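You operate a simulated robot arm through the tools that you are given. There is no shell and no other tool.

You run a simulated robot arm. Do the job below in one go: nothing can be reset, and whatever is moved stays where it is left.

JOB
Put things in order on the top of the window bench. At the end: the red lamp stands on top of the white wide housing; the yellow tag from the top of the window bench stands where the white glue tube stood; the white glue tube stands where the black lamp stood; the black lamp stands on top of the wide grey housing; whatever was shut is shut again. Leave all else as you found it, and nothing knocked over.

It is judged by the outcome, as a careful person would: the job done as asked, and still so three seconds after it is handed in. It fails if anything else is knocked over, pushed out of place, dropped, spilled or broken.

ROBOT AND FRAMES
A 7-joint arm with a two-finger parallel gripper, fixed in place. Base frame: the origin is at the foot of the arm, x ahead of it, y to its left, z up; the work surface is at about z = 0. Units: mm, rad, N and s.
With the tool pointing down near the work surface it reaches from about 220 to 580 mm from the base axis. Its first joint turns from -1.152 to 1.152 rad. Payload 2.5 kg.
The TCP is the grasp point between the finger pads, 23 mm short of the fingertips. In the tool frame z runs along the fingers and y along their closing line. The gripper opens to 94 mm. The fingers are 38 mm wide and 10 mm thick; the gripper's body (54 by 96 mm) begins 39 mm behind the TCP.
Orientation is that of the tool frame in the base frame, as a unit quaternion [x, y, z, w]. With the fingers straight down and closing along the base's y, the tool's x points along the base's -x, its y along +y and its z along -z.

CONTROLS
- The arm moves only by the tool arm_command. Its argument "targets" is one flat list of numbers, 7 for each row, row after row: the shift along the tool's x, y, z in mm, then the turn, a rotation vector about the tool's x, y, z in rad, then the gripper command, from -1 (shut) to 1 (fully open), values between in proportion. In form: [dx, dy, dz, wx, wy, wz, jaw, dx, dy, dz, wx, wy, wz, jaw, ...]. A call has 1 to 20 rows; each row is the pose to reach, as a shift and turn from the pose commanded when the call began, along the tool's axes at that moment. Rows are played at 5 a second. More than 50 mm and 0.15 rad between two rows, or a gripper value outside its range, and nothing of the call is played. A pose out of reach is approached as far as the arm can. The call stops where the force on the tool passes 40 N (or 10 N more than at its start, if that is more) or the arm is blocked; 0.2 s more then pass. Each finger travels about 108 mm/s and halts on what it meets, pressing with about 44 N; the grip force reading is that of the motor and also rises with nothing between the fingers. The clock runs only during rows and for 0.2 s after the last one: add rows that repeat a pose to give the fingers time. The reply holds the time, the measured pose of the TCP, the force on the tool along the base axes, the opening and the grip force, in the units named above and with some noise, with the torque about the TCP (base axes, N m) and any sound that the robot's microphone picked up.
- Cameras (640 x 400 px; columns grow to the right, rows downward): "scene" is fixed at [117.2, -402.9, 547.4]; the picture's right is [0.91, -0.42, 0.00], its down [-0.23, -0.48, -0.85] and it looks along [0.36, 0.77, -0.53] (base axes); focal length 328 px, centre (320, 200). "wrist" rides on the gripper at [86, 16, -74] in the tool frame; the picture's right is [-0.18, 0.98, 0.00], its down [-0.58, -0.11, -0.81] and it looks along [-0.79, -0.15, 0.59] (tool axes); focal length 243 px, centre (320, 200). There is no depth. A picture from a camera that has moved, and an enlarged one, comes with that camera's place and axes in the base frame and with its lens. The place of the scene camera against the robot may be out by one fixed shift of up to 18 mm in any direction.
- grab_frame(camera): a new picture of that camera. The clock stands still meanwhile.
- zoom(camera, box): a new picture of the part [left, top, right, bottom] of that camera's present view, enlarged. The clock stands still meanwhile.
- finish_job(): hands the job in; it is judged then, once.

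Nothing tells you positions but the pictures and the camera data. Unless the task says otherwise, let go and move clear before handing in.

The tools are called after "Request:" as a command line: name --argument value ..., lists and objects as JSON in quotes. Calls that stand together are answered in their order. arm_command: Moves the arm, as the interface text tells. Its arguments: {"type":"object","properties":{"targets":{"type":"array","items":{"type":"number"}}},"required":["targets"]} The other tools are called the same way: grab_frame (camera) takes a picture; zoom (camera, box) takes an enlarged picture of a part of a camera's view; finish_job () hands the job in.

At the start:

```text
time_s: 0.0
ee_pos: [332.5, 155.4, 368.3]
orientation: [0.0, 1.0, 0.0, 0.0]
force: [-0.2, -0.5, 0.3]
torque: [0.02, 0.0, 0.01]
grip_width: 94.1
grip_force: 0.0
```

scene: 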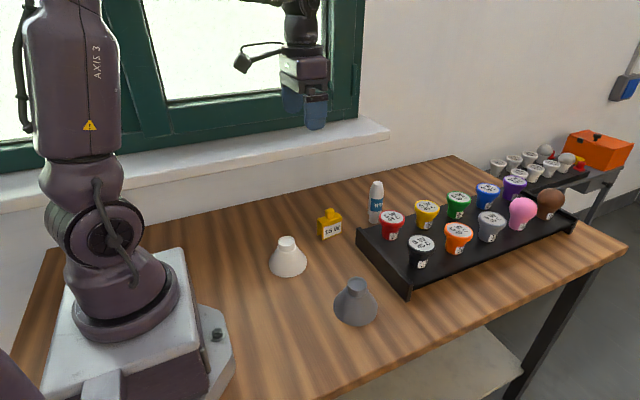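
wrist: 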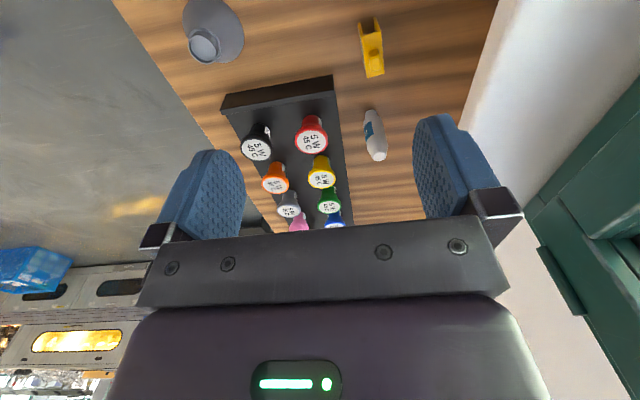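

I see a bench with a black tray of lamps, a yellow tag, a white glue tube, a white cone housing and a grey cone housing. I will look closer before moving anything.

Request:
zoom --camera "scene" --box '[340, 160, 500, 300]'

Request:
zoom --camera "scene" --box '[240, 180, 400, 340]'

Request:
zoom --camera "scene" --box '[460, 120, 640, 240]'

Request:
zoom --camera "wrist" --box '[160, 0, 440, 240]'

```text
2.86 times, centred on (420, 230) of scene
camera zoom: at [117.2, -402.9, 547.4], right [0.91, -0.42, 0.0], down [-0.23, -0.48, -0.85], along [0.36, 0.77, -0.53], focal length 938 px, centre (34, 114)
```

zoom: 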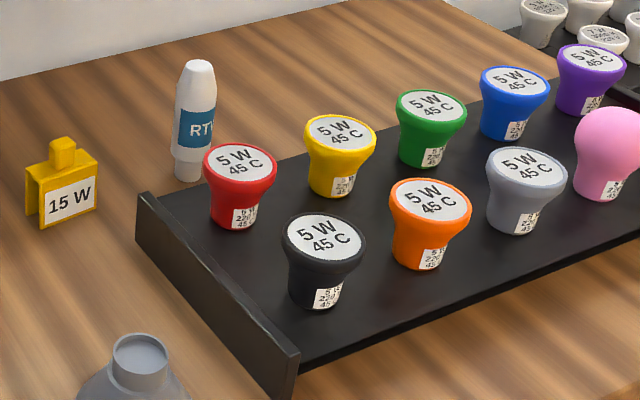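

```text
2.50 times, centred on (320, 260) of scene
camera zoom: at [117.2, -402.9, 547.4], right [0.91, -0.42, 0.0], down [-0.23, -0.48, -0.85], along [0.36, 0.77, -0.53], focal length 820 px, centre (320, 50)
```

zoom: 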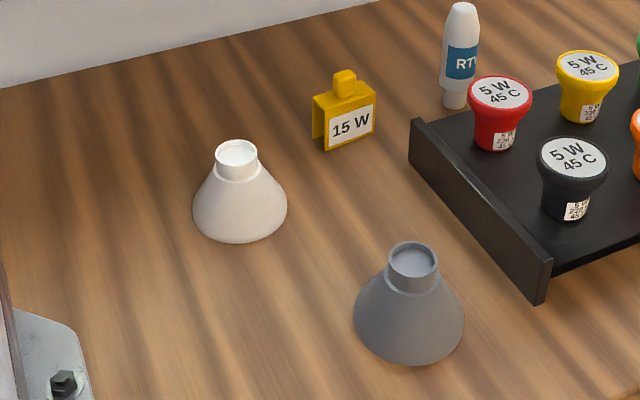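

```text
3.33 times, centred on (550, 180) of scene
camera zoom: at [117.2, -402.9, 547.4], right [0.91, -0.42, 0.0], down [-0.23, -0.48, -0.85], along [0.36, 0.77, -0.53], focal length 1094 px, centre (-447, 267)
```

zoom: 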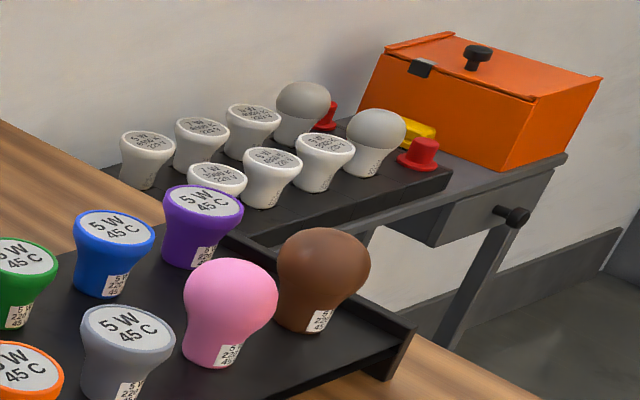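

```text
1.67 times, centred on (300, 120) of wrist
camera zoom: at [246.9, 171.7, 442.5], right [0.18, 0.98, 0.0], down [0.58, -0.11, 0.81], along [0.79, -0.15, -0.59], focal length 404 px, centre (353, 333)
```

zoom: 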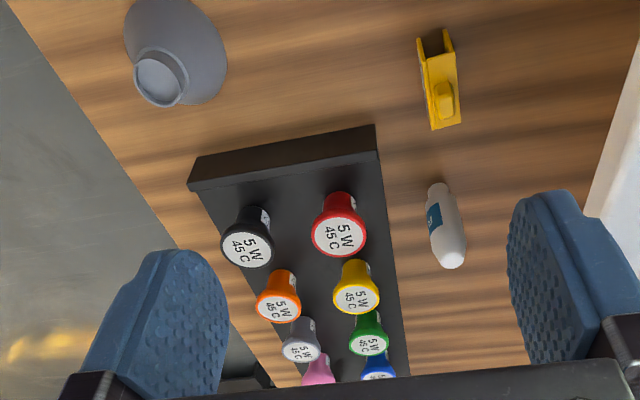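

The lamps stand on a raised black tray around x≈560, the tube at about (565, 220), the tag at about (437, 228), the white housing near (292, 159) and the grey one near (373, -22). I'll take enlarged wrist views from here to measure these without moving anything.

Request:
zoom --camera "wrist" --box '[290, 90, 400, 190]'

Request:
zoom --camera "wrist" --box '[210, 70, 320, 170]'

Request:
zoom --camera "wrist" --box '[330, 0, 440, 100]'

Request:
zoom --camera "wrist" --box '[160, 0, 270, 100]'

```text
4.00 times, centred on (345, 140) of wrist
camera zoom: at [246.9, 171.7, 442.5], right [0.18, 0.98, 0.0], down [0.58, -0.11, 0.81], along [0.79, -0.15, -0.59], focal length 970 px, centre (220, 440)
```

zoom: 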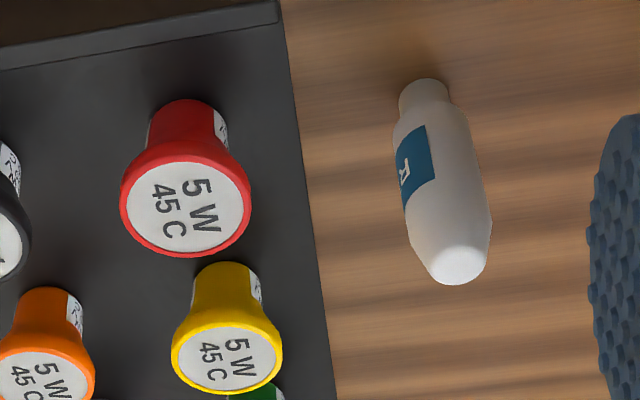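

```text
4.00 times, centred on (265, 120) of wrist
camera zoom: at [246.9, 171.7, 442.5], right [0.18, 0.98, 0.0], down [0.58, -0.11, 0.81], along [0.79, -0.15, -0.59], focal length 970 px, centre (540, 520)
```

zoom: 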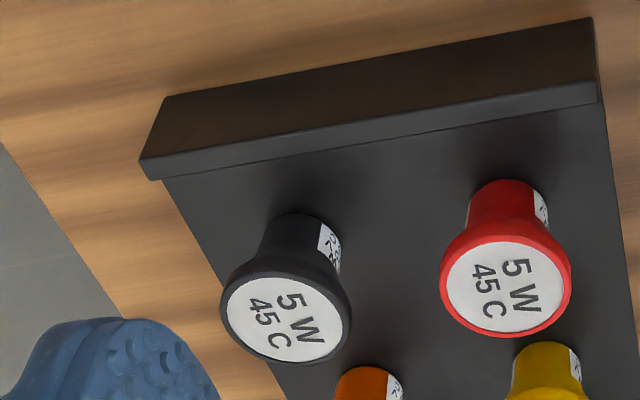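

```text
4.00 times, centred on (385, 50) of wrist
camera zoom: at [246.9, 171.7, 442.5], right [0.18, 0.98, 0.0], down [0.58, -0.11, 0.81], along [0.79, -0.15, -0.59], focal length 970 px, centre (60, 800)
```

zoom: 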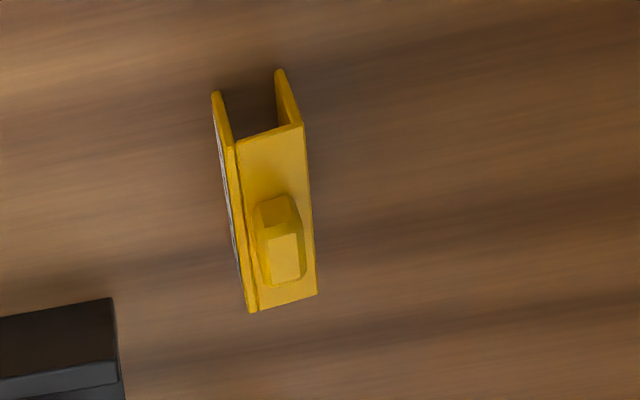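

```text
4.00 times, centred on (215, 50) of wrist
camera zoom: at [246.9, 171.7, 442.5], right [0.18, 0.98, 0.0], down [0.58, -0.11, 0.81], along [0.79, -0.15, -0.59], focal length 970 px, centre (740, 800)
```

zoom: 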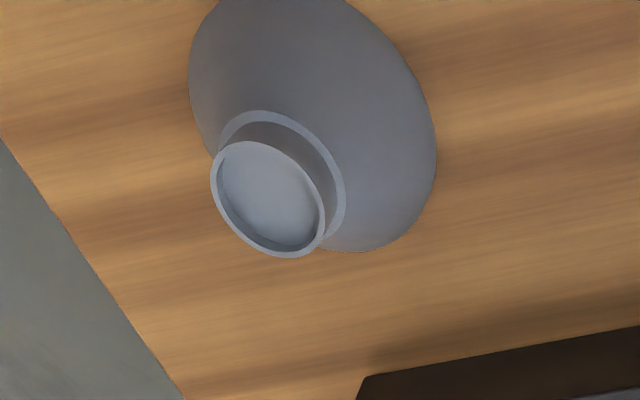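

From the two cameras together I put the tray's top at z≈40, the red lamp near (533, 103), the black lamp near (534, -4), the tube near (564, 222) and the tag near (427, 223), turned slightly. I'll move the wrist camera closer to the lamps to check these.

Request:
arm_command --targets '[-17, -25, 27, 0, 0, 0, 1, -34, -50, 54, 0, 0, 0, 1, -51, -75, 81, 0, 0, 0, 1, -67.5, -100, 108, 0, 0, 0, 1, -67.5, -100, 108, 0, 0, 0, 1]'

Request:
grab_frame --camera "wrist"

Request:
grab_frame --camera "scene"

```text
time_s: 1.2
ee_pos: [403.6, 54.4, 260.7]
orientation: [0.0, 1.0, 0.0, 0.001]
force: [0.3, 0.3, -0.7]
torque: [0.01, 0.04, 0.01]
grip_width: 93.9
grip_force: 0.0
```

```text
taken
camera wrist: at [316.2, 70.4, 334.3], right [0.18, 0.98, 0.0], down [0.58, -0.11, 0.81], along [0.79, -0.15, -0.59], focal length 243 px, centre (320, 200)
```

wrist: 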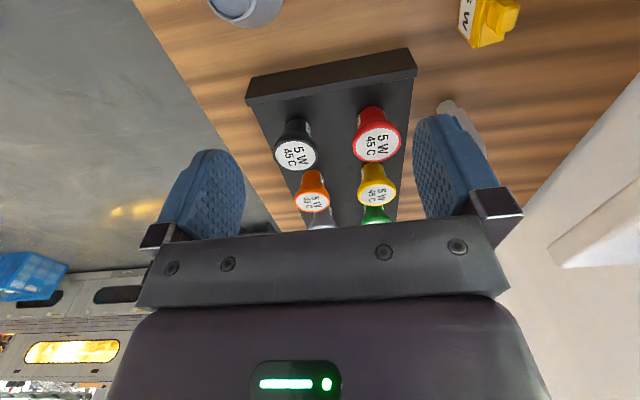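

```text
taken
```

scene: 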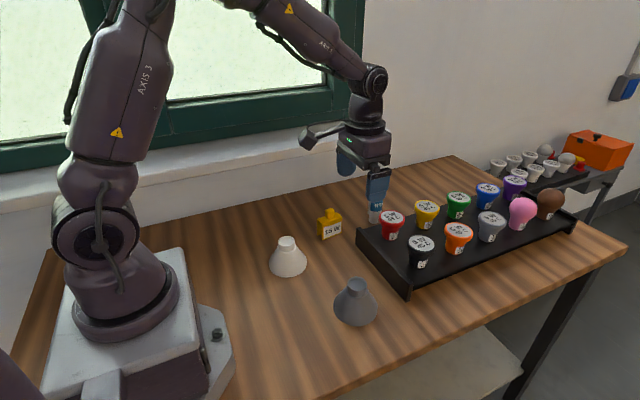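

The closer view is clear. I'll enlarge the lamps, the tray edges and the grey collar.

Request:
zoom --camera "wrist" --box '[235, 40, 425, 160]'

Request:
zoom --camera "wrist" --box '[195, 0, 291, 60]'

Request:
zoom --camera "scene" --box '[350, 200, 450, 300]'

Request:
zoom --camera "scene" --box '[260, 225, 390, 335]'

```text
3.33 times, centred on (330, 100) of wrist
camera zoom: at [316.2, 70.4, 334.3], right [0.18, 0.98, 0.0], down [0.58, -0.11, 0.81], along [0.79, -0.15, -0.59], focal length 809 px, centre (287, 533)
```

zoom: 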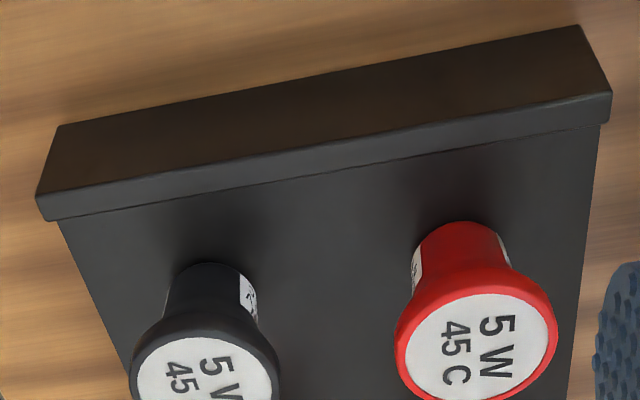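

```text
6.67 times, centred on (243, 30) of wrist
camera zoom: at [316.2, 70.4, 334.3], right [0.18, 0.98, 0.0], down [0.58, -0.11, 0.81], along [0.79, -0.15, -0.59], focal length 1618 px, centre (833, 1333)
```

zoom: 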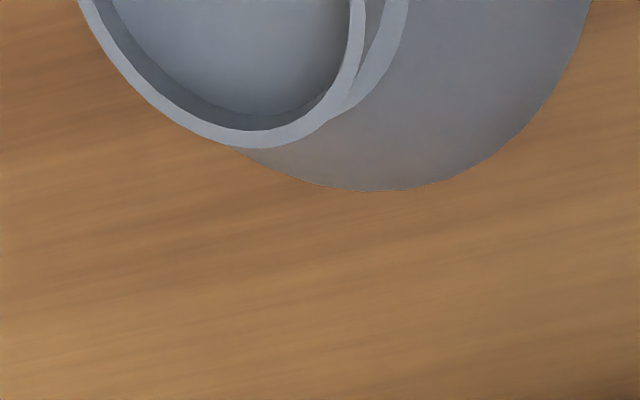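

```text
4.00 times, centred on (400, 250) of scene
camera zoom: at [117.2, -402.9, 547.4], right [0.91, -0.42, 0.0], down [-0.23, -0.48, -0.85], along [0.36, 0.77, -0.53], focal length 1313 px, centre (0, 0)
```

zoom: 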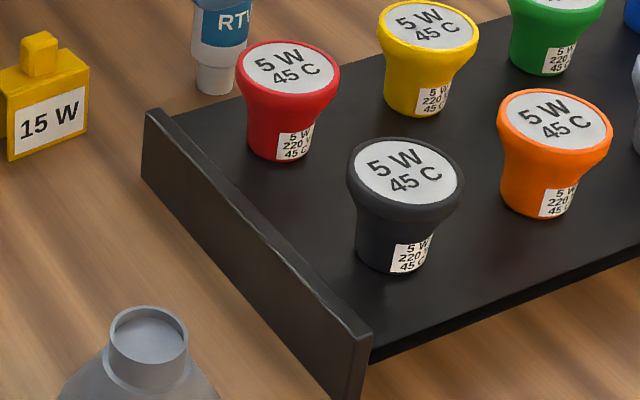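

```text
3.64 times, centred on (325, 280) of scene
camera zoom: at [117.2, -402.9, 547.4], right [0.91, -0.42, 0.0], down [-0.23, -0.48, -0.85], along [0.36, 0.77, -0.53], focal length 1194 px, centre (302, -91)
```

zoom: 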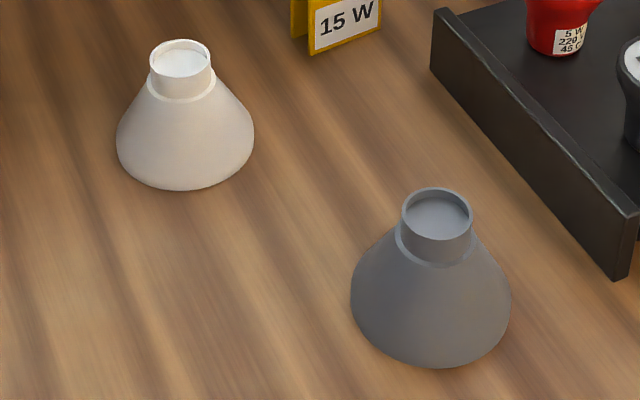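

Red stands at about (534, 105), with its head top at z≈94 and a head width of about 60; black at about (535, -4). I'll move to above the red lamp with open jaws and check the alignment.

Request:
arm_command --targets '[-33, 12.6, 20, 0, 0, 0, 1, -66, 25.2, 40, 0, 0, 0, 1, -99, 37.8, 60, 0, 0, 0, 1, -131.5, 50.5, 80, 0, 0, 0, 1, -131.5, 50.5, 80, 0, 0, 0, 1, -131.5, 50.5, 80, 0, 0, 0, 1]'

Request:
grab_frame --camera "wrist"

Request:
zoom --camera "scene" --box '[330, 120, 490, 260]'

```text
time_s: 2.6
ee_pos: [535.1, 107.2, 179.1]
orientation: [0.001, 1.0, 0.0, 0.0]
force: [0.8, 1.0, 0.3]
torque: [-0.02, 0.02, -0.01]
grip_width: 94.1
grip_force: 0.1
```

```text
taken
camera wrist: at [448.5, 123.8, 253.1], right [0.18, 0.98, 0.0], down [0.58, -0.11, 0.81], along [0.79, -0.15, -0.59], focal length 243 px, centre (320, 200)
```

wrist: 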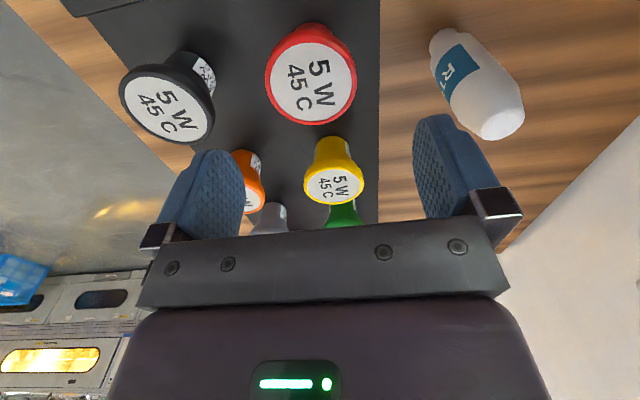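

```text
2.86 times, centred on (410, 190) of scene
camera zoom: at [117.2, -402.9, 547.4], right [0.91, -0.42, 0.0], down [-0.23, -0.48, -0.85], along [0.36, 0.77, -0.53], focal length 938 px, centre (63, 229)
```

zoom: 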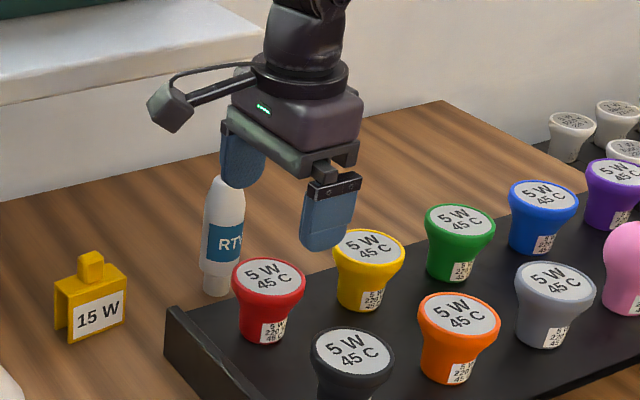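

The gripper is roughly over the red lamp. One enlarged look will fix the lamp's position against the gripper.

Request:
zoom --camera "wrist" --box '[230, 0, 400, 130]'

Request:
zoom --camera "wrist" --box '[100, 20, 260, 160]'

Request:
zoom --camera "wrist" --box '[400, 10, 560, 150]'

```text
3.08 times, centred on (315, 65) of wrist
camera zoom: at [448.5, 123.8, 253.1], right [0.18, 0.98, 0.0], down [0.58, -0.11, 0.81], along [0.79, -0.15, -0.59], focal length 746 px, centre (335, 615)
```

zoom: 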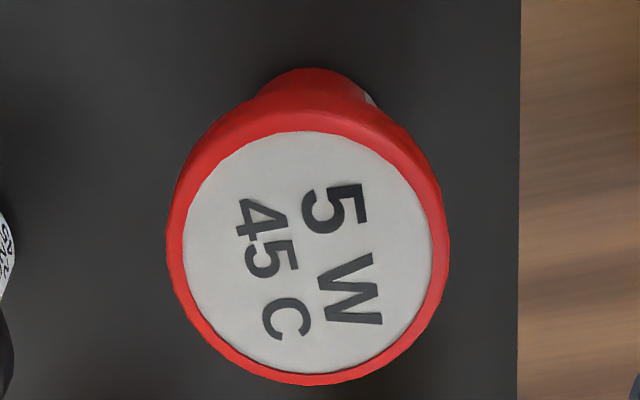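

```text
2.86 times, centred on (180, 90) of wrist
camera zoom: at [448.5, 123.8, 253.1], right [0.18, 0.98, 0.0], down [0.58, -0.11, 0.81], along [0.79, -0.15, -0.59], focal length 693 px, centre (720, 514)
```

zoom: 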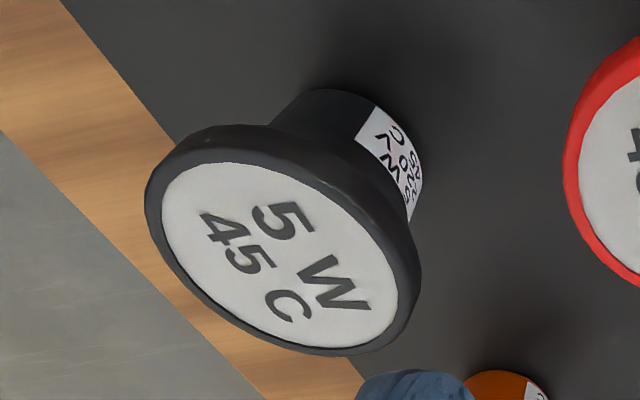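

```text
2.86 times, centred on (480, 80) of wrist
camera zoom: at [448.5, 123.8, 253.1], right [0.18, 0.98, 0.0], down [0.58, -0.11, 0.81], along [0.79, -0.15, -0.59], focal length 693 px, centre (-137, 543)
```

zoom: 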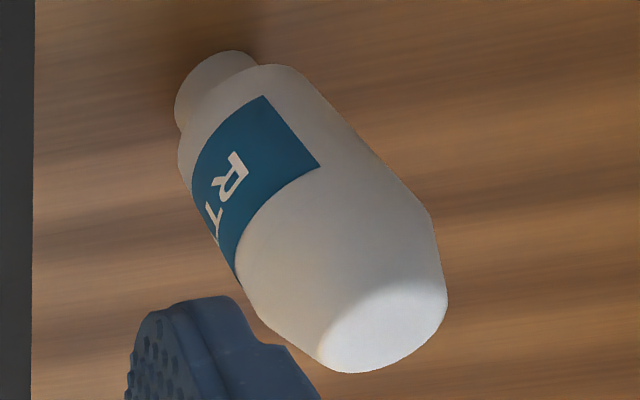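

The enlarged view refines the red lamp to about (531, 104), with its top at z≈97. I'll shift a few millimetres and lower the open fingers around its head.

Request:
arm_command --targets '[3.8, -3.4, 0, 0, 0, 0, 1, 3.8, -3.4, 25, 0, 0, 0, 1, 3.8, -3.4, 50, 0, 0, 0, 1, 3.8, -3.4, 75, 0, 0, 0, 1, 3.8, -3.4, 94, 0, 0, 0, 1, 3.8, -3.4, 94, 0, 0, 0, 1]'

Request:
grab_frame --camera "wrist"

Request:
zoom --camera "scene" --box '[330, 160, 490, 280]'

```text
time_s: 4.0
ee_pos: [528.0, 103.9, 88.6]
orientation: [0.0, 1.0, 0.0, 0.0]
force: [-0.2, -0.5, -0.1]
torque: [0.0, 0.0, 0.01]
grip_width: 93.9
grip_force: 0.0
```

```text
taken
camera wrist: at [442.0, 119.9, 161.4], right [0.18, 0.98, 0.0], down [0.58, -0.11, 0.81], along [0.79, -0.15, -0.59], focal length 243 px, centre (320, 200)
```

wrist: 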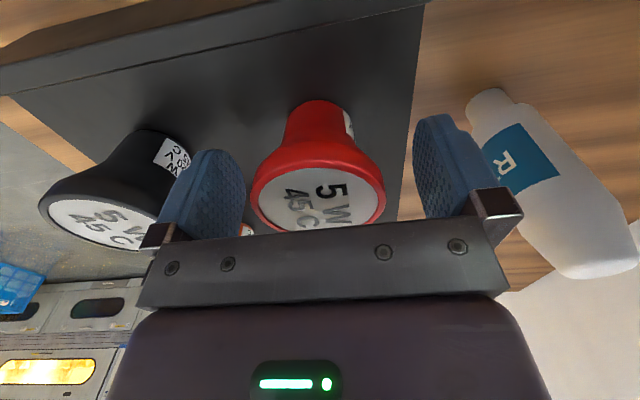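

```text
3.33 times, centred on (410, 220) of scene
camera zoom: at [117.2, -402.9, 547.4], right [0.91, -0.42, 0.0], down [-0.23, -0.48, -0.85], along [0.36, 0.77, -0.53], focal length 1094 px, centre (20, 133)
```

zoom: 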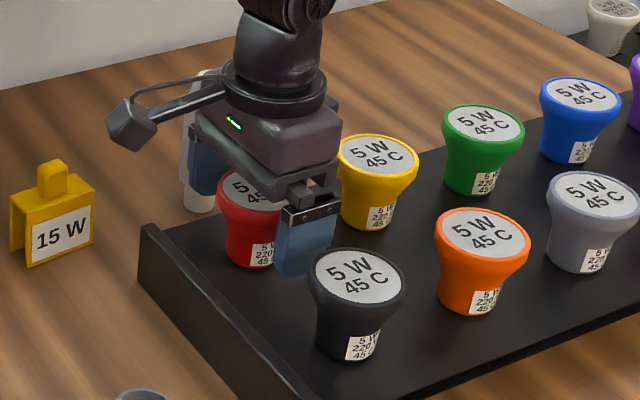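

The fingers straddle the red lamp with the gripper within about 2 mm of its axis. I'll nudge forward and down slightly, then close.

Request:
arm_command --targets '[-2, 0, 3, 0, 0, 0, 1, -2, 0, 3, 0, 0, 0, 0.4, -2, 0, 3, 0, 0, 0, -1, -2, 0, 3, 0, 0, 0, -1, -2, 0, 3, 0, 0, 0, -1]'

Request:
grab_frame --camera "wrist"

```text
time_s: 5.2
ee_pos: [530.7, 102.7, 84.2]
orientation: [-0.001, 1.0, 0.0, 0.0]
force: [0.9, -0.8, 1.2]
torque: [0.03, 0.0, -0.03]
grip_width: 58.8
grip_force: 44.2
```

```text
taken
camera wrist: at [444.2, 119.3, 158.7], right [0.18, 0.98, 0.0], down [0.58, -0.11, 0.81], along [0.79, -0.15, -0.59], focal length 243 px, centre (320, 200)
```

wrist: 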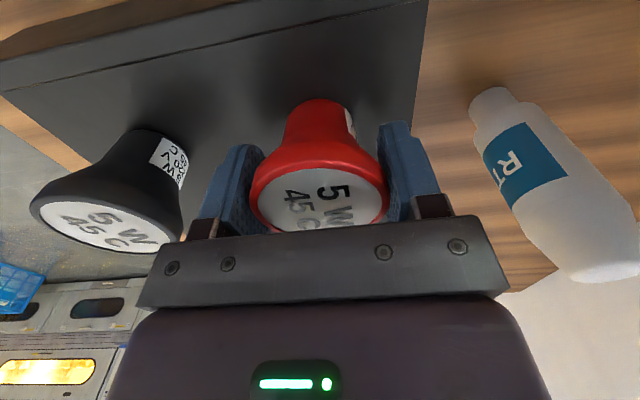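

The red lamp is gripped at 59 mm with firm force. I'll lift it straight up and check that it hangs level.

Request:
arm_command --targets '[0, 0, -4, 0, 0, 0, -1, 0, 0, -12, 0, 0, 0, -1, 0, 0, -30, 0, 0, 0, -1, 0, 0, -55, 0, 0, 0, -1, 0, 0, -80, 0, 0, 0, -1, 0, 0, -105, 0, 0, 0, -1, 0, 0, -115, 0, 0, 0, -1, 0, 0, -115, 0, 0, 0, -1]'

Request:
grab_frame --camera "wrist"

Request:
grab_frame --camera "scene"

```text
time_s: 7.0
ee_pos: [529.0, 101.0, 198.9]
orientation: [0.0, 1.0, 0.001, -0.001]
force: [0.8, 1.2, -0.6]
torque: [0.0, 0.0, -0.03]
grip_width: 58.8
grip_force: 43.9
```

```text
taken
camera wrist: at [443.1, 117.7, 273.1], right [0.18, 0.98, 0.0], down [0.58, -0.11, 0.81], along [0.79, -0.15, -0.59], focal length 243 px, centre (320, 200)
```

wrist: 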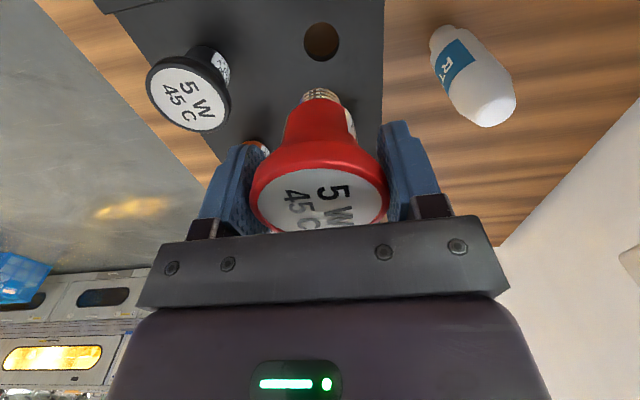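

```text
taken
```

scene: 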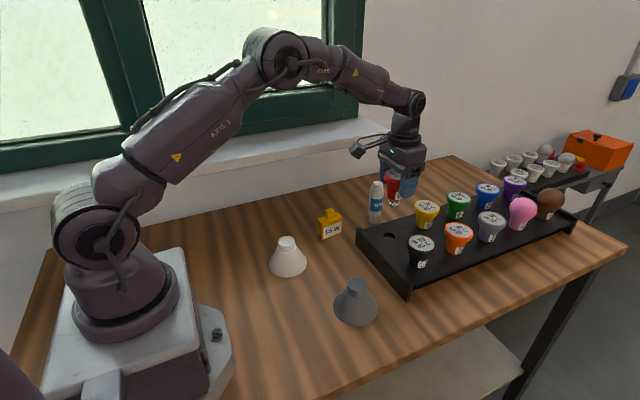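

Lifting shows that the lamp has a screw base that sat down through a hole in the tray plate. I'll measure the hole, the thread and the tube's cap closely, since the tube has to go there.

Request:
zoom --camera "wrist" --box '[270, 0, 390, 75]'

Request:
zoom --camera "wrist" --box '[240, 75, 400, 235]'

Request:
zoom --camera "scene" --box '[350, 160, 450, 240]'

Request:
zoom --camera "wrist" --box '[410, 10, 530, 140]'

```text
5.33 times, centred on (330, 38) of wrist
camera zoom: at [443.1, 117.7, 273.1], right [0.18, 0.98, 0.0], down [0.58, -0.11, 0.81], along [0.79, -0.15, -0.59], focal length 1294 px, centre (267, 1067)
```

zoom: 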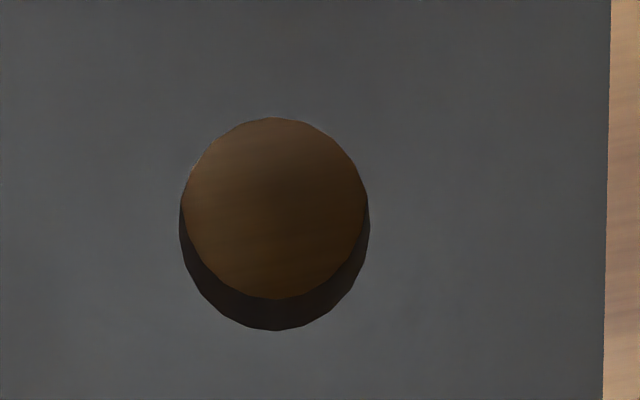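

```text
2.50 times, centred on (320, 155) of wrist
camera zoom: at [443.1, 117.7, 273.1], right [0.18, 0.98, 0.0], down [0.58, -0.11, 0.81], along [0.79, -0.15, -0.59], focal length 606 px, centre (320, 312)
```

zoom: 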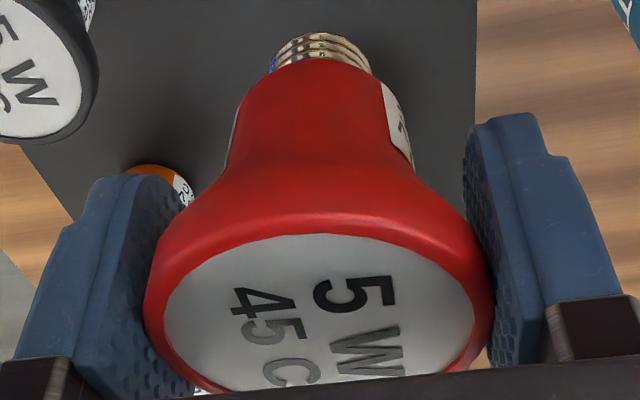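

```text
5.00 times, centred on (400, 200) of scene
camera zoom: at [117.2, -402.9, 547.4], right [0.91, -0.42, 0.0], down [-0.23, -0.48, -0.85], along [0.36, 0.77, -0.53], focal length 1641 px, centre (-80, 200)
```

zoom: 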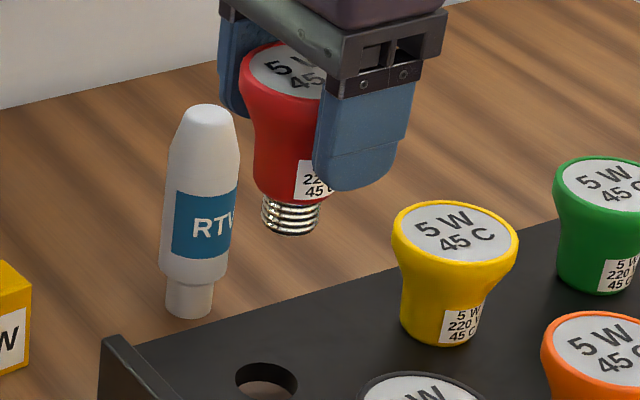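

```text
3.08 times, centred on (470, 75) of wrist
camera zoom: at [443.1, 117.7, 273.1], right [0.18, 0.98, 0.0], down [0.58, -0.11, 0.81], along [0.79, -0.15, -0.59], focal length 746 px, centre (-142, 585)
```

zoom: 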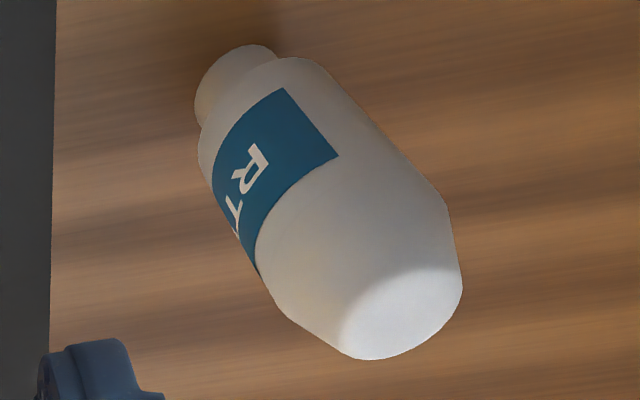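

The tray hole is about 30 mm wide and the tube's cap about 27 mm, so the tube will seat in the black lamp's hole. Next I carry the red lamp back and up to look at the white housing's collar.

Request:
arm_command --targets '[20, 2, -15, 0, 0, 0, -1, 52, 5, -35, 0, 0, 0, -1, 88, 9, -55, 0, 0, 0, -1, 124, 12.7, -70, 0, 0, 0, -1, 160, 16.3, -80, 0, 0, 0, -1, 196, 20, -88, 0, 0, 0, -1, 232, 23.7, -91, 0, 0, 0, -1, 264, 27, -91, 0, 0, 0, -1, 284, 29, -91, 0, 0, 0, -1, 284, 29, -91, 0, 0, 0, -1]'

Request:
grab_frame --camera "wrist"

Request:
grab_frame --camera "scene"

```text
time_s: 9.2
ee_pos: [248.3, 131.2, 291.3]
orientation: [0.0, 1.0, 0.0, 0.0]
force: [-0.6, 0.0, -0.1]
torque: [-0.04, 0.0, 0.01]
grip_width: 58.8
grip_force: 44.6
```

```text
taken
camera wrist: at [160.9, 148.2, 364.5], right [0.18, 0.98, 0.0], down [0.58, -0.11, 0.81], along [0.79, -0.15, -0.59], focal length 243 px, centre (320, 200)
```

wrist: 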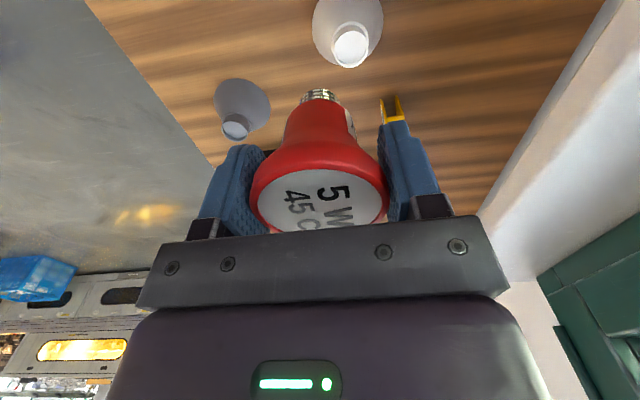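

```text
taken
```

scene: 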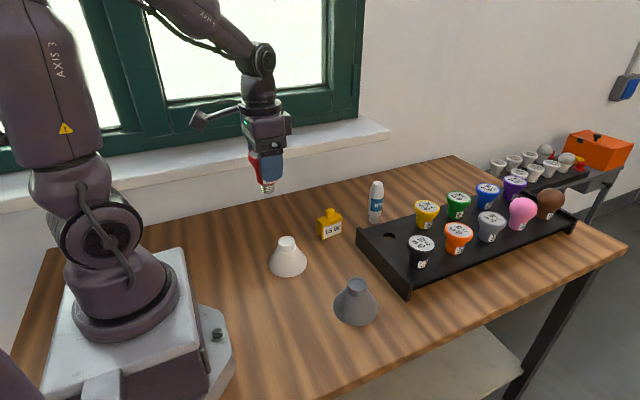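

Both housings are in view now. I'll enlarge their collars to measure them.

Request:
zoom --camera "wrist" --box '[300, 0, 400, 75]'

Request:
zoom --camera "wrist" --box '[200, 70, 300, 145]'

Request:
zoom --camera "scene" --box '[255, 225, 320, 285]'

Request:
zoom --camera "scene" --box '[320, 270, 395, 330]'

```text
5.33 times, centred on (350, 38) of wrist
camera zoom: at [160.9, 148.2, 364.5], right [0.18, 0.98, 0.0], down [0.58, -0.11, 0.81], along [0.79, -0.15, -0.59], focal length 1294 px, centre (160, 1067)
```

zoom: 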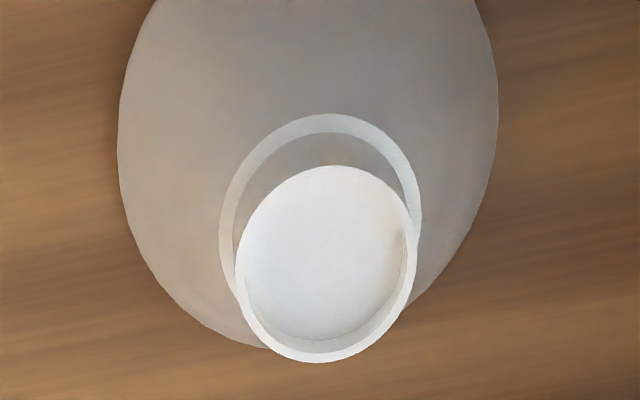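

```text
5.33 times, centred on (250, 108) of wrist
camera zoom: at [160.9, 148.2, 364.5], right [0.18, 0.98, 0.0], down [0.58, -0.11, 0.81], along [0.79, -0.15, -0.59], focal length 1294 px, centre (693, 693)
```

zoom: 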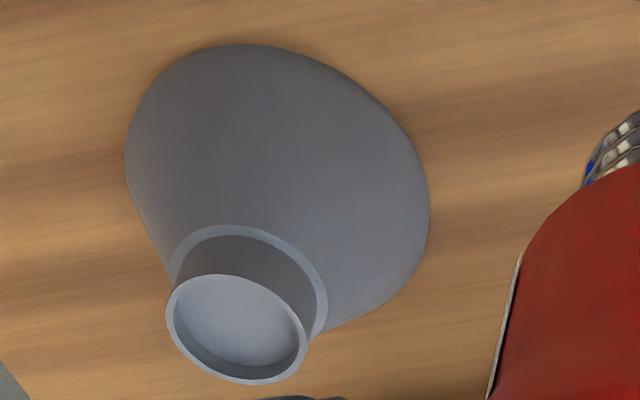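

```text
6.67 times, centred on (288, 255) of scene
camera zoom: at [117.2, -402.9, 547.4], right [0.91, -0.42, 0.0], down [-0.23, -0.48, -0.85], along [0.36, 0.77, -0.53], focal length 2188 px, centre (537, -167)
```

zoom: 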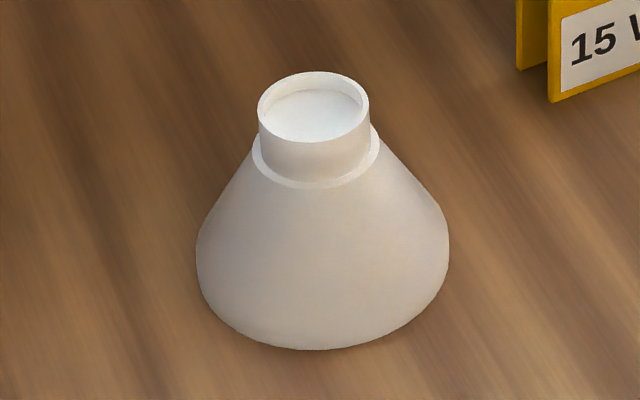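

```text
6.67 times, centred on (358, 300) of scene
camera zoom: at [117.2, -402.9, 547.4], right [0.91, -0.42, 0.0], down [-0.23, -0.48, -0.85], along [0.36, 0.77, -0.53], focal length 2188 px, centre (70, -467)
```

zoom: 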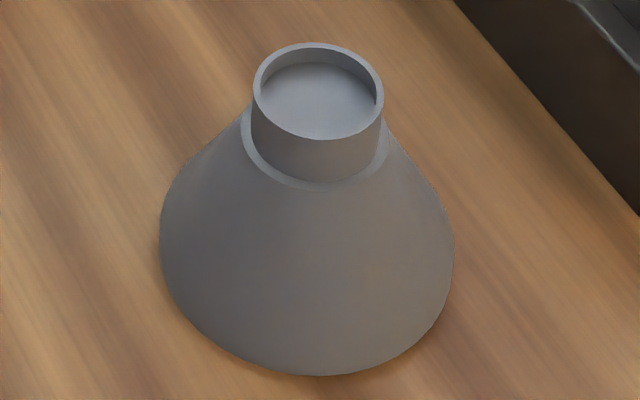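

The collars are shallow cups, about 33 mm inside and about 5 mm deep, with rims at z≈70: grey at (365.6, -18.6) and white at about (284.8, 160.5). The lamp's thread bottom hangs about 64 mm below the grasp point, so I'll move over the white collar and stop well above it.

Request:
arm_command --targets '[-13, 10, 0, 0, 0, 0, -1, -26, 20, 10, 0, 0, 0, -1, -39, 29, 35, 0, 0, 0, -1, -39, 29, 65, 0, 0, 0, -1, -39, 29, 90, 0, 0, 0, -1, -39, 29, 112, 0, 0, 0, -1, -39, 29, 125, 0, 0, 0, -1, -39, 29, 125, 0, 0, 0, -1, -39, 29, 125, 0, 0, 0, -1]'

Request:
grab_frame --camera "wrist"

Request:
zoom --camera "scene" --box '[230, 170, 350, 290]'

```text
time_s: 11.2
ee_pos: [285.3, 160.7, 163.0]
orientation: [0.0, 1.0, 0.0, 0.001]
force: [-0.3, -0.3, 0.2]
torque: [-0.01, 0.02, -0.02]
grip_width: 58.6
grip_force: 44.5
```

```text
taken
camera wrist: at [198.9, 177.0, 237.4], right [0.18, 0.98, 0.0], down [0.58, -0.11, 0.81], along [0.79, -0.15, -0.59], focal length 243 px, centre (320, 200)
```

wrist: 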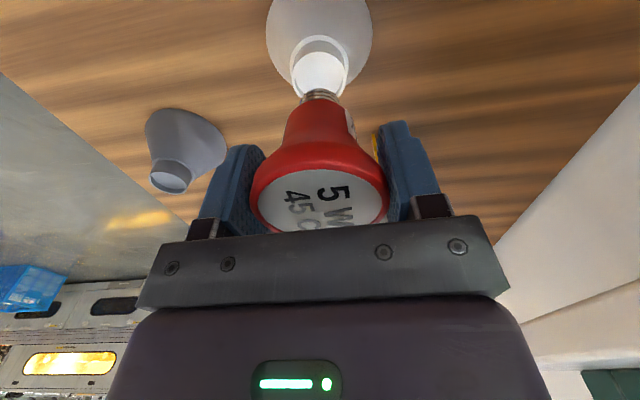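

```text
3.33 times, centred on (290, 230) of scene
camera zoom: at [117.2, -402.9, 547.4], right [0.91, -0.42, 0.0], down [-0.23, -0.48, -0.85], along [0.36, 0.77, -0.53], focal length 1094 px, centre (420, 100)
```

zoom: 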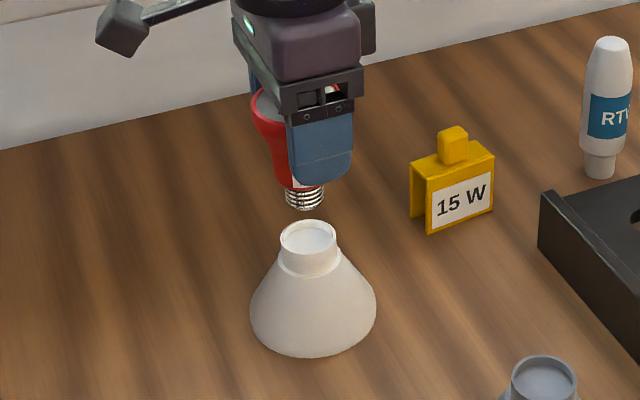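

Request:
zoom --camera "wrist" --box '[255, 0, 385, 110]'

Request:
zoom --camera "scene" --box '[260, 200, 320, 260]'

```text
3.64 times, centred on (320, 55) of wrist
camera zoom: at [198.9, 177.0, 237.4], right [0.18, 0.98, 0.0], down [0.58, -0.11, 0.81], along [0.79, -0.15, -0.59], focal length 882 px, centre (320, 727)
```

zoom: 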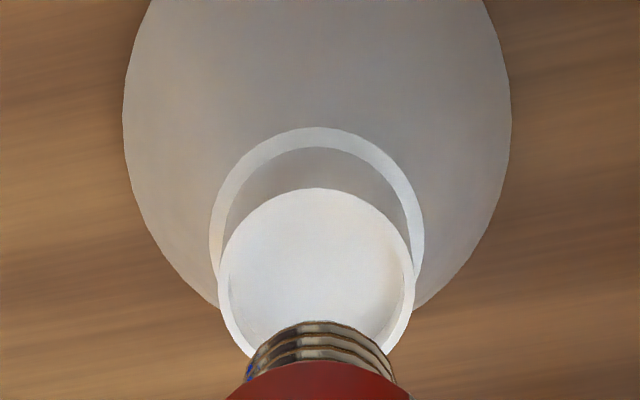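

```text
6.67 times, centred on (290, 230) of scene
camera zoom: at [117.2, -402.9, 547.4], right [0.91, -0.42, 0.0], down [-0.23, -0.48, -0.85], along [0.36, 0.77, -0.53], focal length 2188 px, centre (520, 0)
```

zoom: 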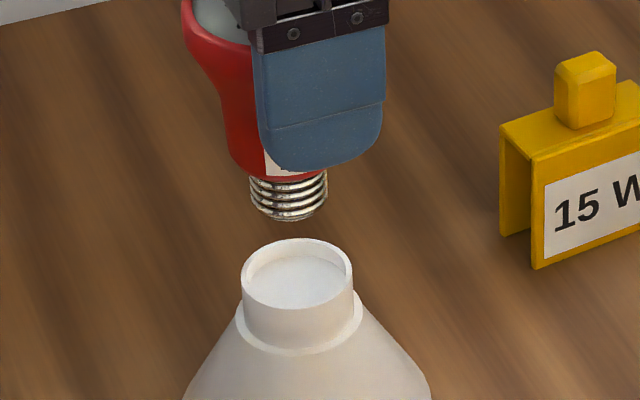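

The thread is centred over the white collar to within about 1-2 mm, and about 27 mm above the rim. I'll lower it slowly, watching the force.

Request:
arm_command --targets '[0, 0, 8, 0, 0, 0, -1, 0, 0, 16, 0, 0, 0, -1, 0, 0, 22, 0, 0, 0, -1, 0, 0, 26, 0, 0, 0, -1, 0, 0, 26, 0, 0, 0, -1, 0, 0, 26, 0, 0, 0, -1]'

Request:
zoom --camera "scene" --box '[260, 200, 320, 260]'

Request:
zoom --camera "wrist" --box '[255, 0, 385, 110]'

```text
time_s: 12.6
ee_pos: [284.5, 160.4, 137.3]
orientation: [0.0, 1.0, 0.0, 0.001]
force: [-3.2, -1.3, 21.1]
torque: [-0.09, 0.35, -0.03]
grip_width: 58.8
grip_force: 43.8
```

```text
6.67 times, centred on (290, 230) of scene
camera zoom: at [117.1, -403.0, 547.4], right [0.91, -0.42, 0.0], down [-0.23, -0.48, -0.85], along [0.36, 0.77, -0.53], focal length 2188 px, centre (520, 0)
```

zoom: 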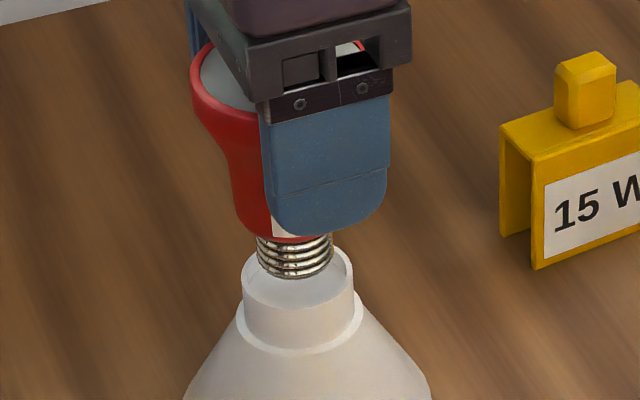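

```text
3.64 times, centred on (320, 55) of wrist
camera zoom: at [199.4, 176.9, 212.0], right [0.18, 0.98, 0.0], down [0.58, -0.11, 0.81], along [0.79, -0.15, -0.59], focal length 882 px, centre (320, 727)
```

zoom: 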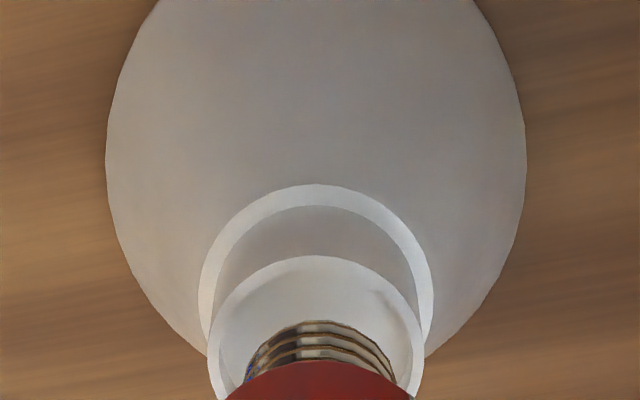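

The force already reads 21 N upward at grasp height 137.6. I'll look closely to see whether the thread is on the cup floor or on the rim.

Request:
zoom --camera "scene" --box '[274, 215, 306, 247]'

Request:
zoom --camera "wrist" --box '[280, 60, 360, 110]'

```text
12.50 times, centred on (290, 231) of scene
camera zoom: at [117.1, -403.0, 547.4], right [0.91, -0.42, 0.0], down [-0.23, -0.48, -0.85], along [0.36, 0.77, -0.53], focal length 4103 px, centre (695, -188)
```

zoom: 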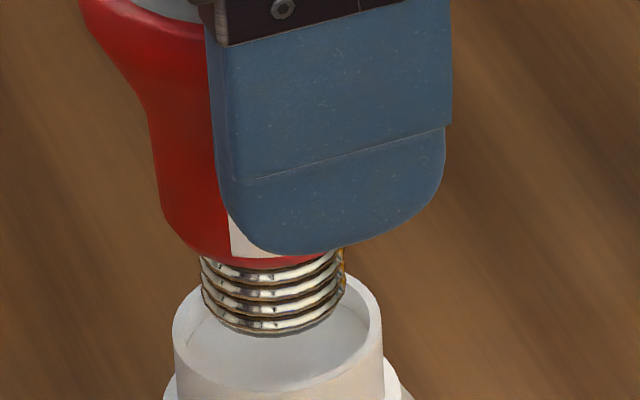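

```text
8.00 times, centred on (320, 85) of wrist
camera zoom: at [199.4, 176.9, 212.0], right [0.18, 0.98, 0.0], down [0.58, -0.11, 0.81], along [0.79, -0.15, -0.59], focal length 1941 px, centre (320, 1120)
```

zoom: 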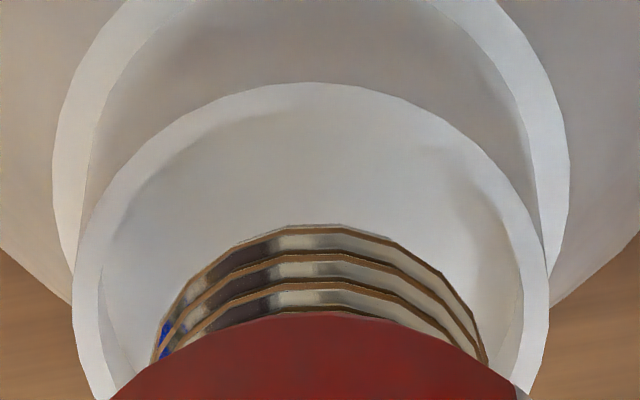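

The thread's last ring seems to hover a few millimetres above the cup while something already bears, so the lamp may have a contact tip I can't see from above. I'll lift it back up high, where the scene camera sees its underside from the side.

Request:
arm_command --targets '[0, 0, -5, 0, 0, 0, -1, 0, 0, -25, 0, 0, 0, -1, -5, 0, -60, 0, 0, 0, -1, -12, 0, -100, 0, 0, 0, -1, -20, 0, -140, 0, 0, 0, -1, -28, 0, -180, 0, 0, 0, -1, -36, 0, -220, 0, 0, 0, -1, -42, 0, -260, 0, 0, 0, -1, -45, 0, -300, 0, 0, 0, -1, -45, 0, -310, 0, 0, 0, -1, -45, 0, -310, 0, 0, 0, -1]'

Request:
grab_frame --camera "scene"

```text
time_s: 15.0
ee_pos: [330.5, 160.8, 449.6]
orientation: [0.0, 1.0, -0.001, 0.0]
force: [-0.8, 0.0, -0.8]
torque: [0.0, 0.01, 0.0]
grip_width: 59.1
grip_force: 44.2
```

```text
taken
```

scene: 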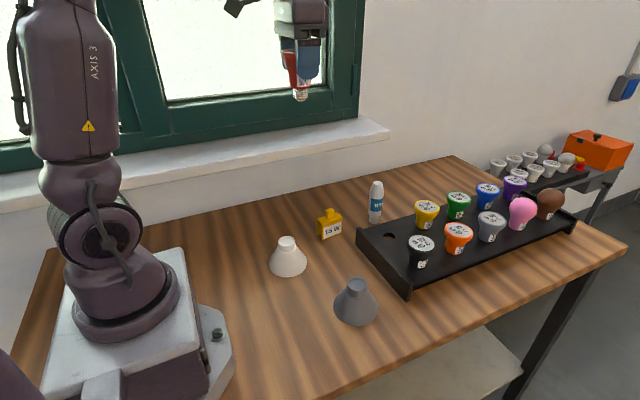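

Request:
zoom --camera "scene" --box '[265, 20, 345, 110]'

Request:
zoom --camera "scene" --box '[285, 70, 320, 105]'

Request:
zoom --camera "scene" --box '[270, 225, 310, 265]'

```text
4.44 times, centred on (305, 65) of scene
camera zoom: at [117.2, -402.9, 547.4], right [0.91, -0.42, 0.0], down [-0.23, -0.48, -0.85], along [0.36, 0.77, -0.53], focal length 1459 px, centre (387, 800)
```

zoom: 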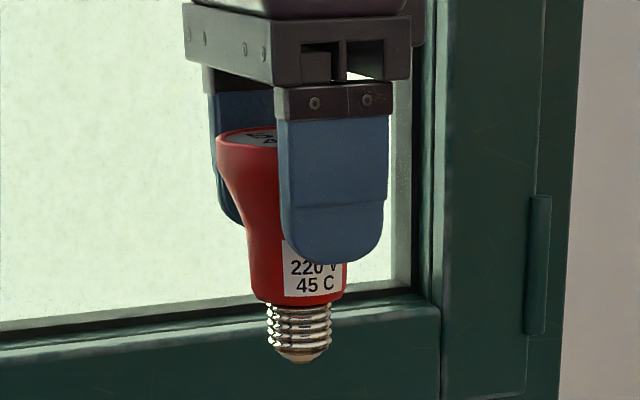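

```text
11.43 times, centred on (302, 88) of scene
camera zoom: at [117.2, -402.9, 547.4], right [0.91, -0.42, 0.0], down [-0.23, -0.48, -0.85], along [0.36, 0.77, -0.53], focal length 3751 px, centre (520, 1486)
```

zoom: 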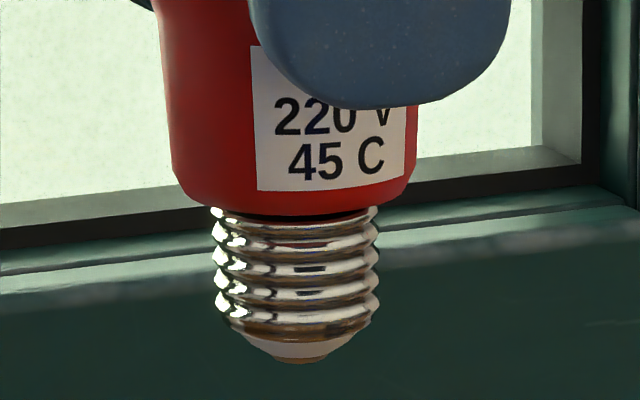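

```text
10.00 times, centred on (290, 245) of scene
camera zoom: at [117.2, -402.9, 547.4], right [0.91, -0.42, 0.0], down [-0.23, -0.48, -0.85], along [0.36, 0.77, -0.53], focal length 3282 px, centre (620, -250)
```

zoom: 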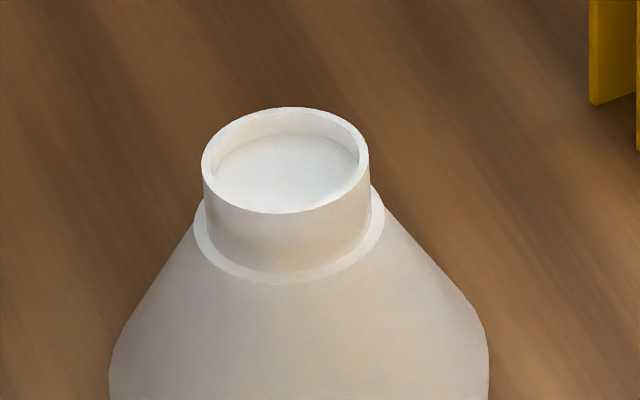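

Seen from the side, the lamp ends in a short cone with a flat tip about 10 mm wide, so the tip was standing on the cup floor and the lamp hangs vertical. I'll return over the white cup and approach the contact height in small steps.

Request:
arm_command --targets '[8, 0, 30, 0, 0, 0, -1, 16, 0, 70, 0, 0, 0, -1, 24, 0, 110, 0, 0, 0, -1, 32, 0, 150, 0, 0, 0, -1, 40, 0, 190, 0, 0, 0, -1, 44, 0, 230, 0, 0, 0, -1, 44, 0, 260, 0, 0, 0, -1, 44, 0, 280, 0, 0, 0, -1, 44, 0, 295, 0, 0, 0, -1, 44, 0, 302, 0, 0, 0, -1, 44, 0, 305, 0, 0, 0, -1, 44, 0, 305, 0, 0, 0, -1, 44, 0, 305, 0, 0, 0, -1]'

Request:
zoom --camera "scene" --box '[270, 205, 310, 245]'

Request:
zoom --camera "wrist" --box '[280, 40, 360, 110]'

```text
time_s: 17.8
ee_pos: [286.6, 160.3, 143.2]
orientation: [0.0, 1.0, 0.001, 0.0]
force: [-0.3, 0.0, -0.8]
torque: [0.0, 0.0, 0.02]
grip_width: 58.9
grip_force: 44.5
```

```text
10.00 times, centred on (290, 225) of scene
camera zoom: at [117.2, -402.9, 547.4], right [0.91, -0.42, 0.0], down [-0.23, -0.48, -0.85], along [0.36, 0.77, -0.53], focal length 3282 px, centre (620, -50)
```

zoom: 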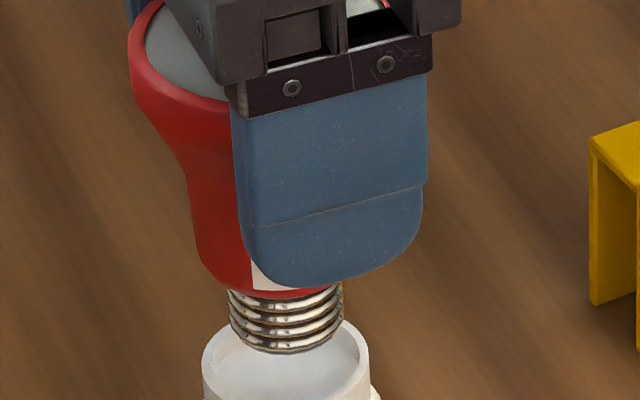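

```text
5.71 times, centred on (320, 75) of wrist
camera zoom: at [200.0, 176.5, 216.6], right [0.18, 0.98, 0.0], down [0.58, -0.11, 0.81], along [0.79, -0.15, -0.59], focal length 1386 px, centre (320, 914)
```

zoom: 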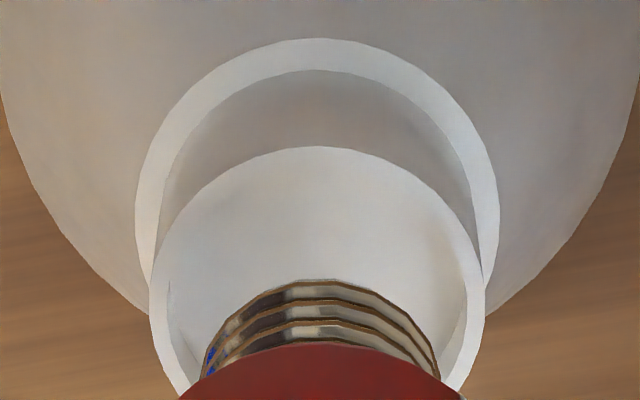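

The lamp is centred over the cup to within a millimetre. I'll lower the last few millimetres in small steps.

Request:
arm_command --targets '[0, 0, 1.5, 0, 0, 0, -1, 0, 0, 3, 0, 0, 0, -1, 0, 0, 3.8, 0, 0, 0, -1, 0, 0, 3.8, 0, 0, 0, -1]'

```text
time_s: 18.8
ee_pos: [286.6, 161.2, 139.3]
orientation: [-0.001, 1.0, 0.0, 0.0]
force: [1.1, -0.5, 0.0]
torque: [-0.01, 0.04, 0.0]
grip_width: 58.9
grip_force: 44.1
```

No contact yet at about 139.3. I continue down in sub-millimetre steps.

Request:
arm_command --targets '[0, 0, 0.4, 0, 0, 0, -1, 0, 0, 0.8, 0, 0, 0, -1, 0, 0, 0.8, 0, 0, 0, -1]'

```text
time_s: 19.6
ee_pos: [286.1, 159.5, 138.2]
orientation: [0.0, 1.0, 0.001, -0.001]
force: [-0.6, -0.3, 2.8]
torque: [-0.06, 0.08, -0.01]
grip_width: 59.0
grip_force: 44.4
```

First touch: 2.8 N. I'll press a hair further to be sure the tip bears evenly.

Request:
arm_command --targets '[0, 0, 0.3, 0, 0, 0, -1, 0, 0, 0.3, 0, 0, 0, -1, 0, 0, 0.3, 0, 0, 0, -1]'

```text
time_s: 20.4
ee_pos: [286.5, 160.3, 139.2]
orientation: [0.0, 1.0, 0.001, 0.0]
force: [-1.4, -1.5, 20.4]
torque: [-0.01, 0.11, 0.01]
grip_width: 58.7
grip_force: 44.2
```

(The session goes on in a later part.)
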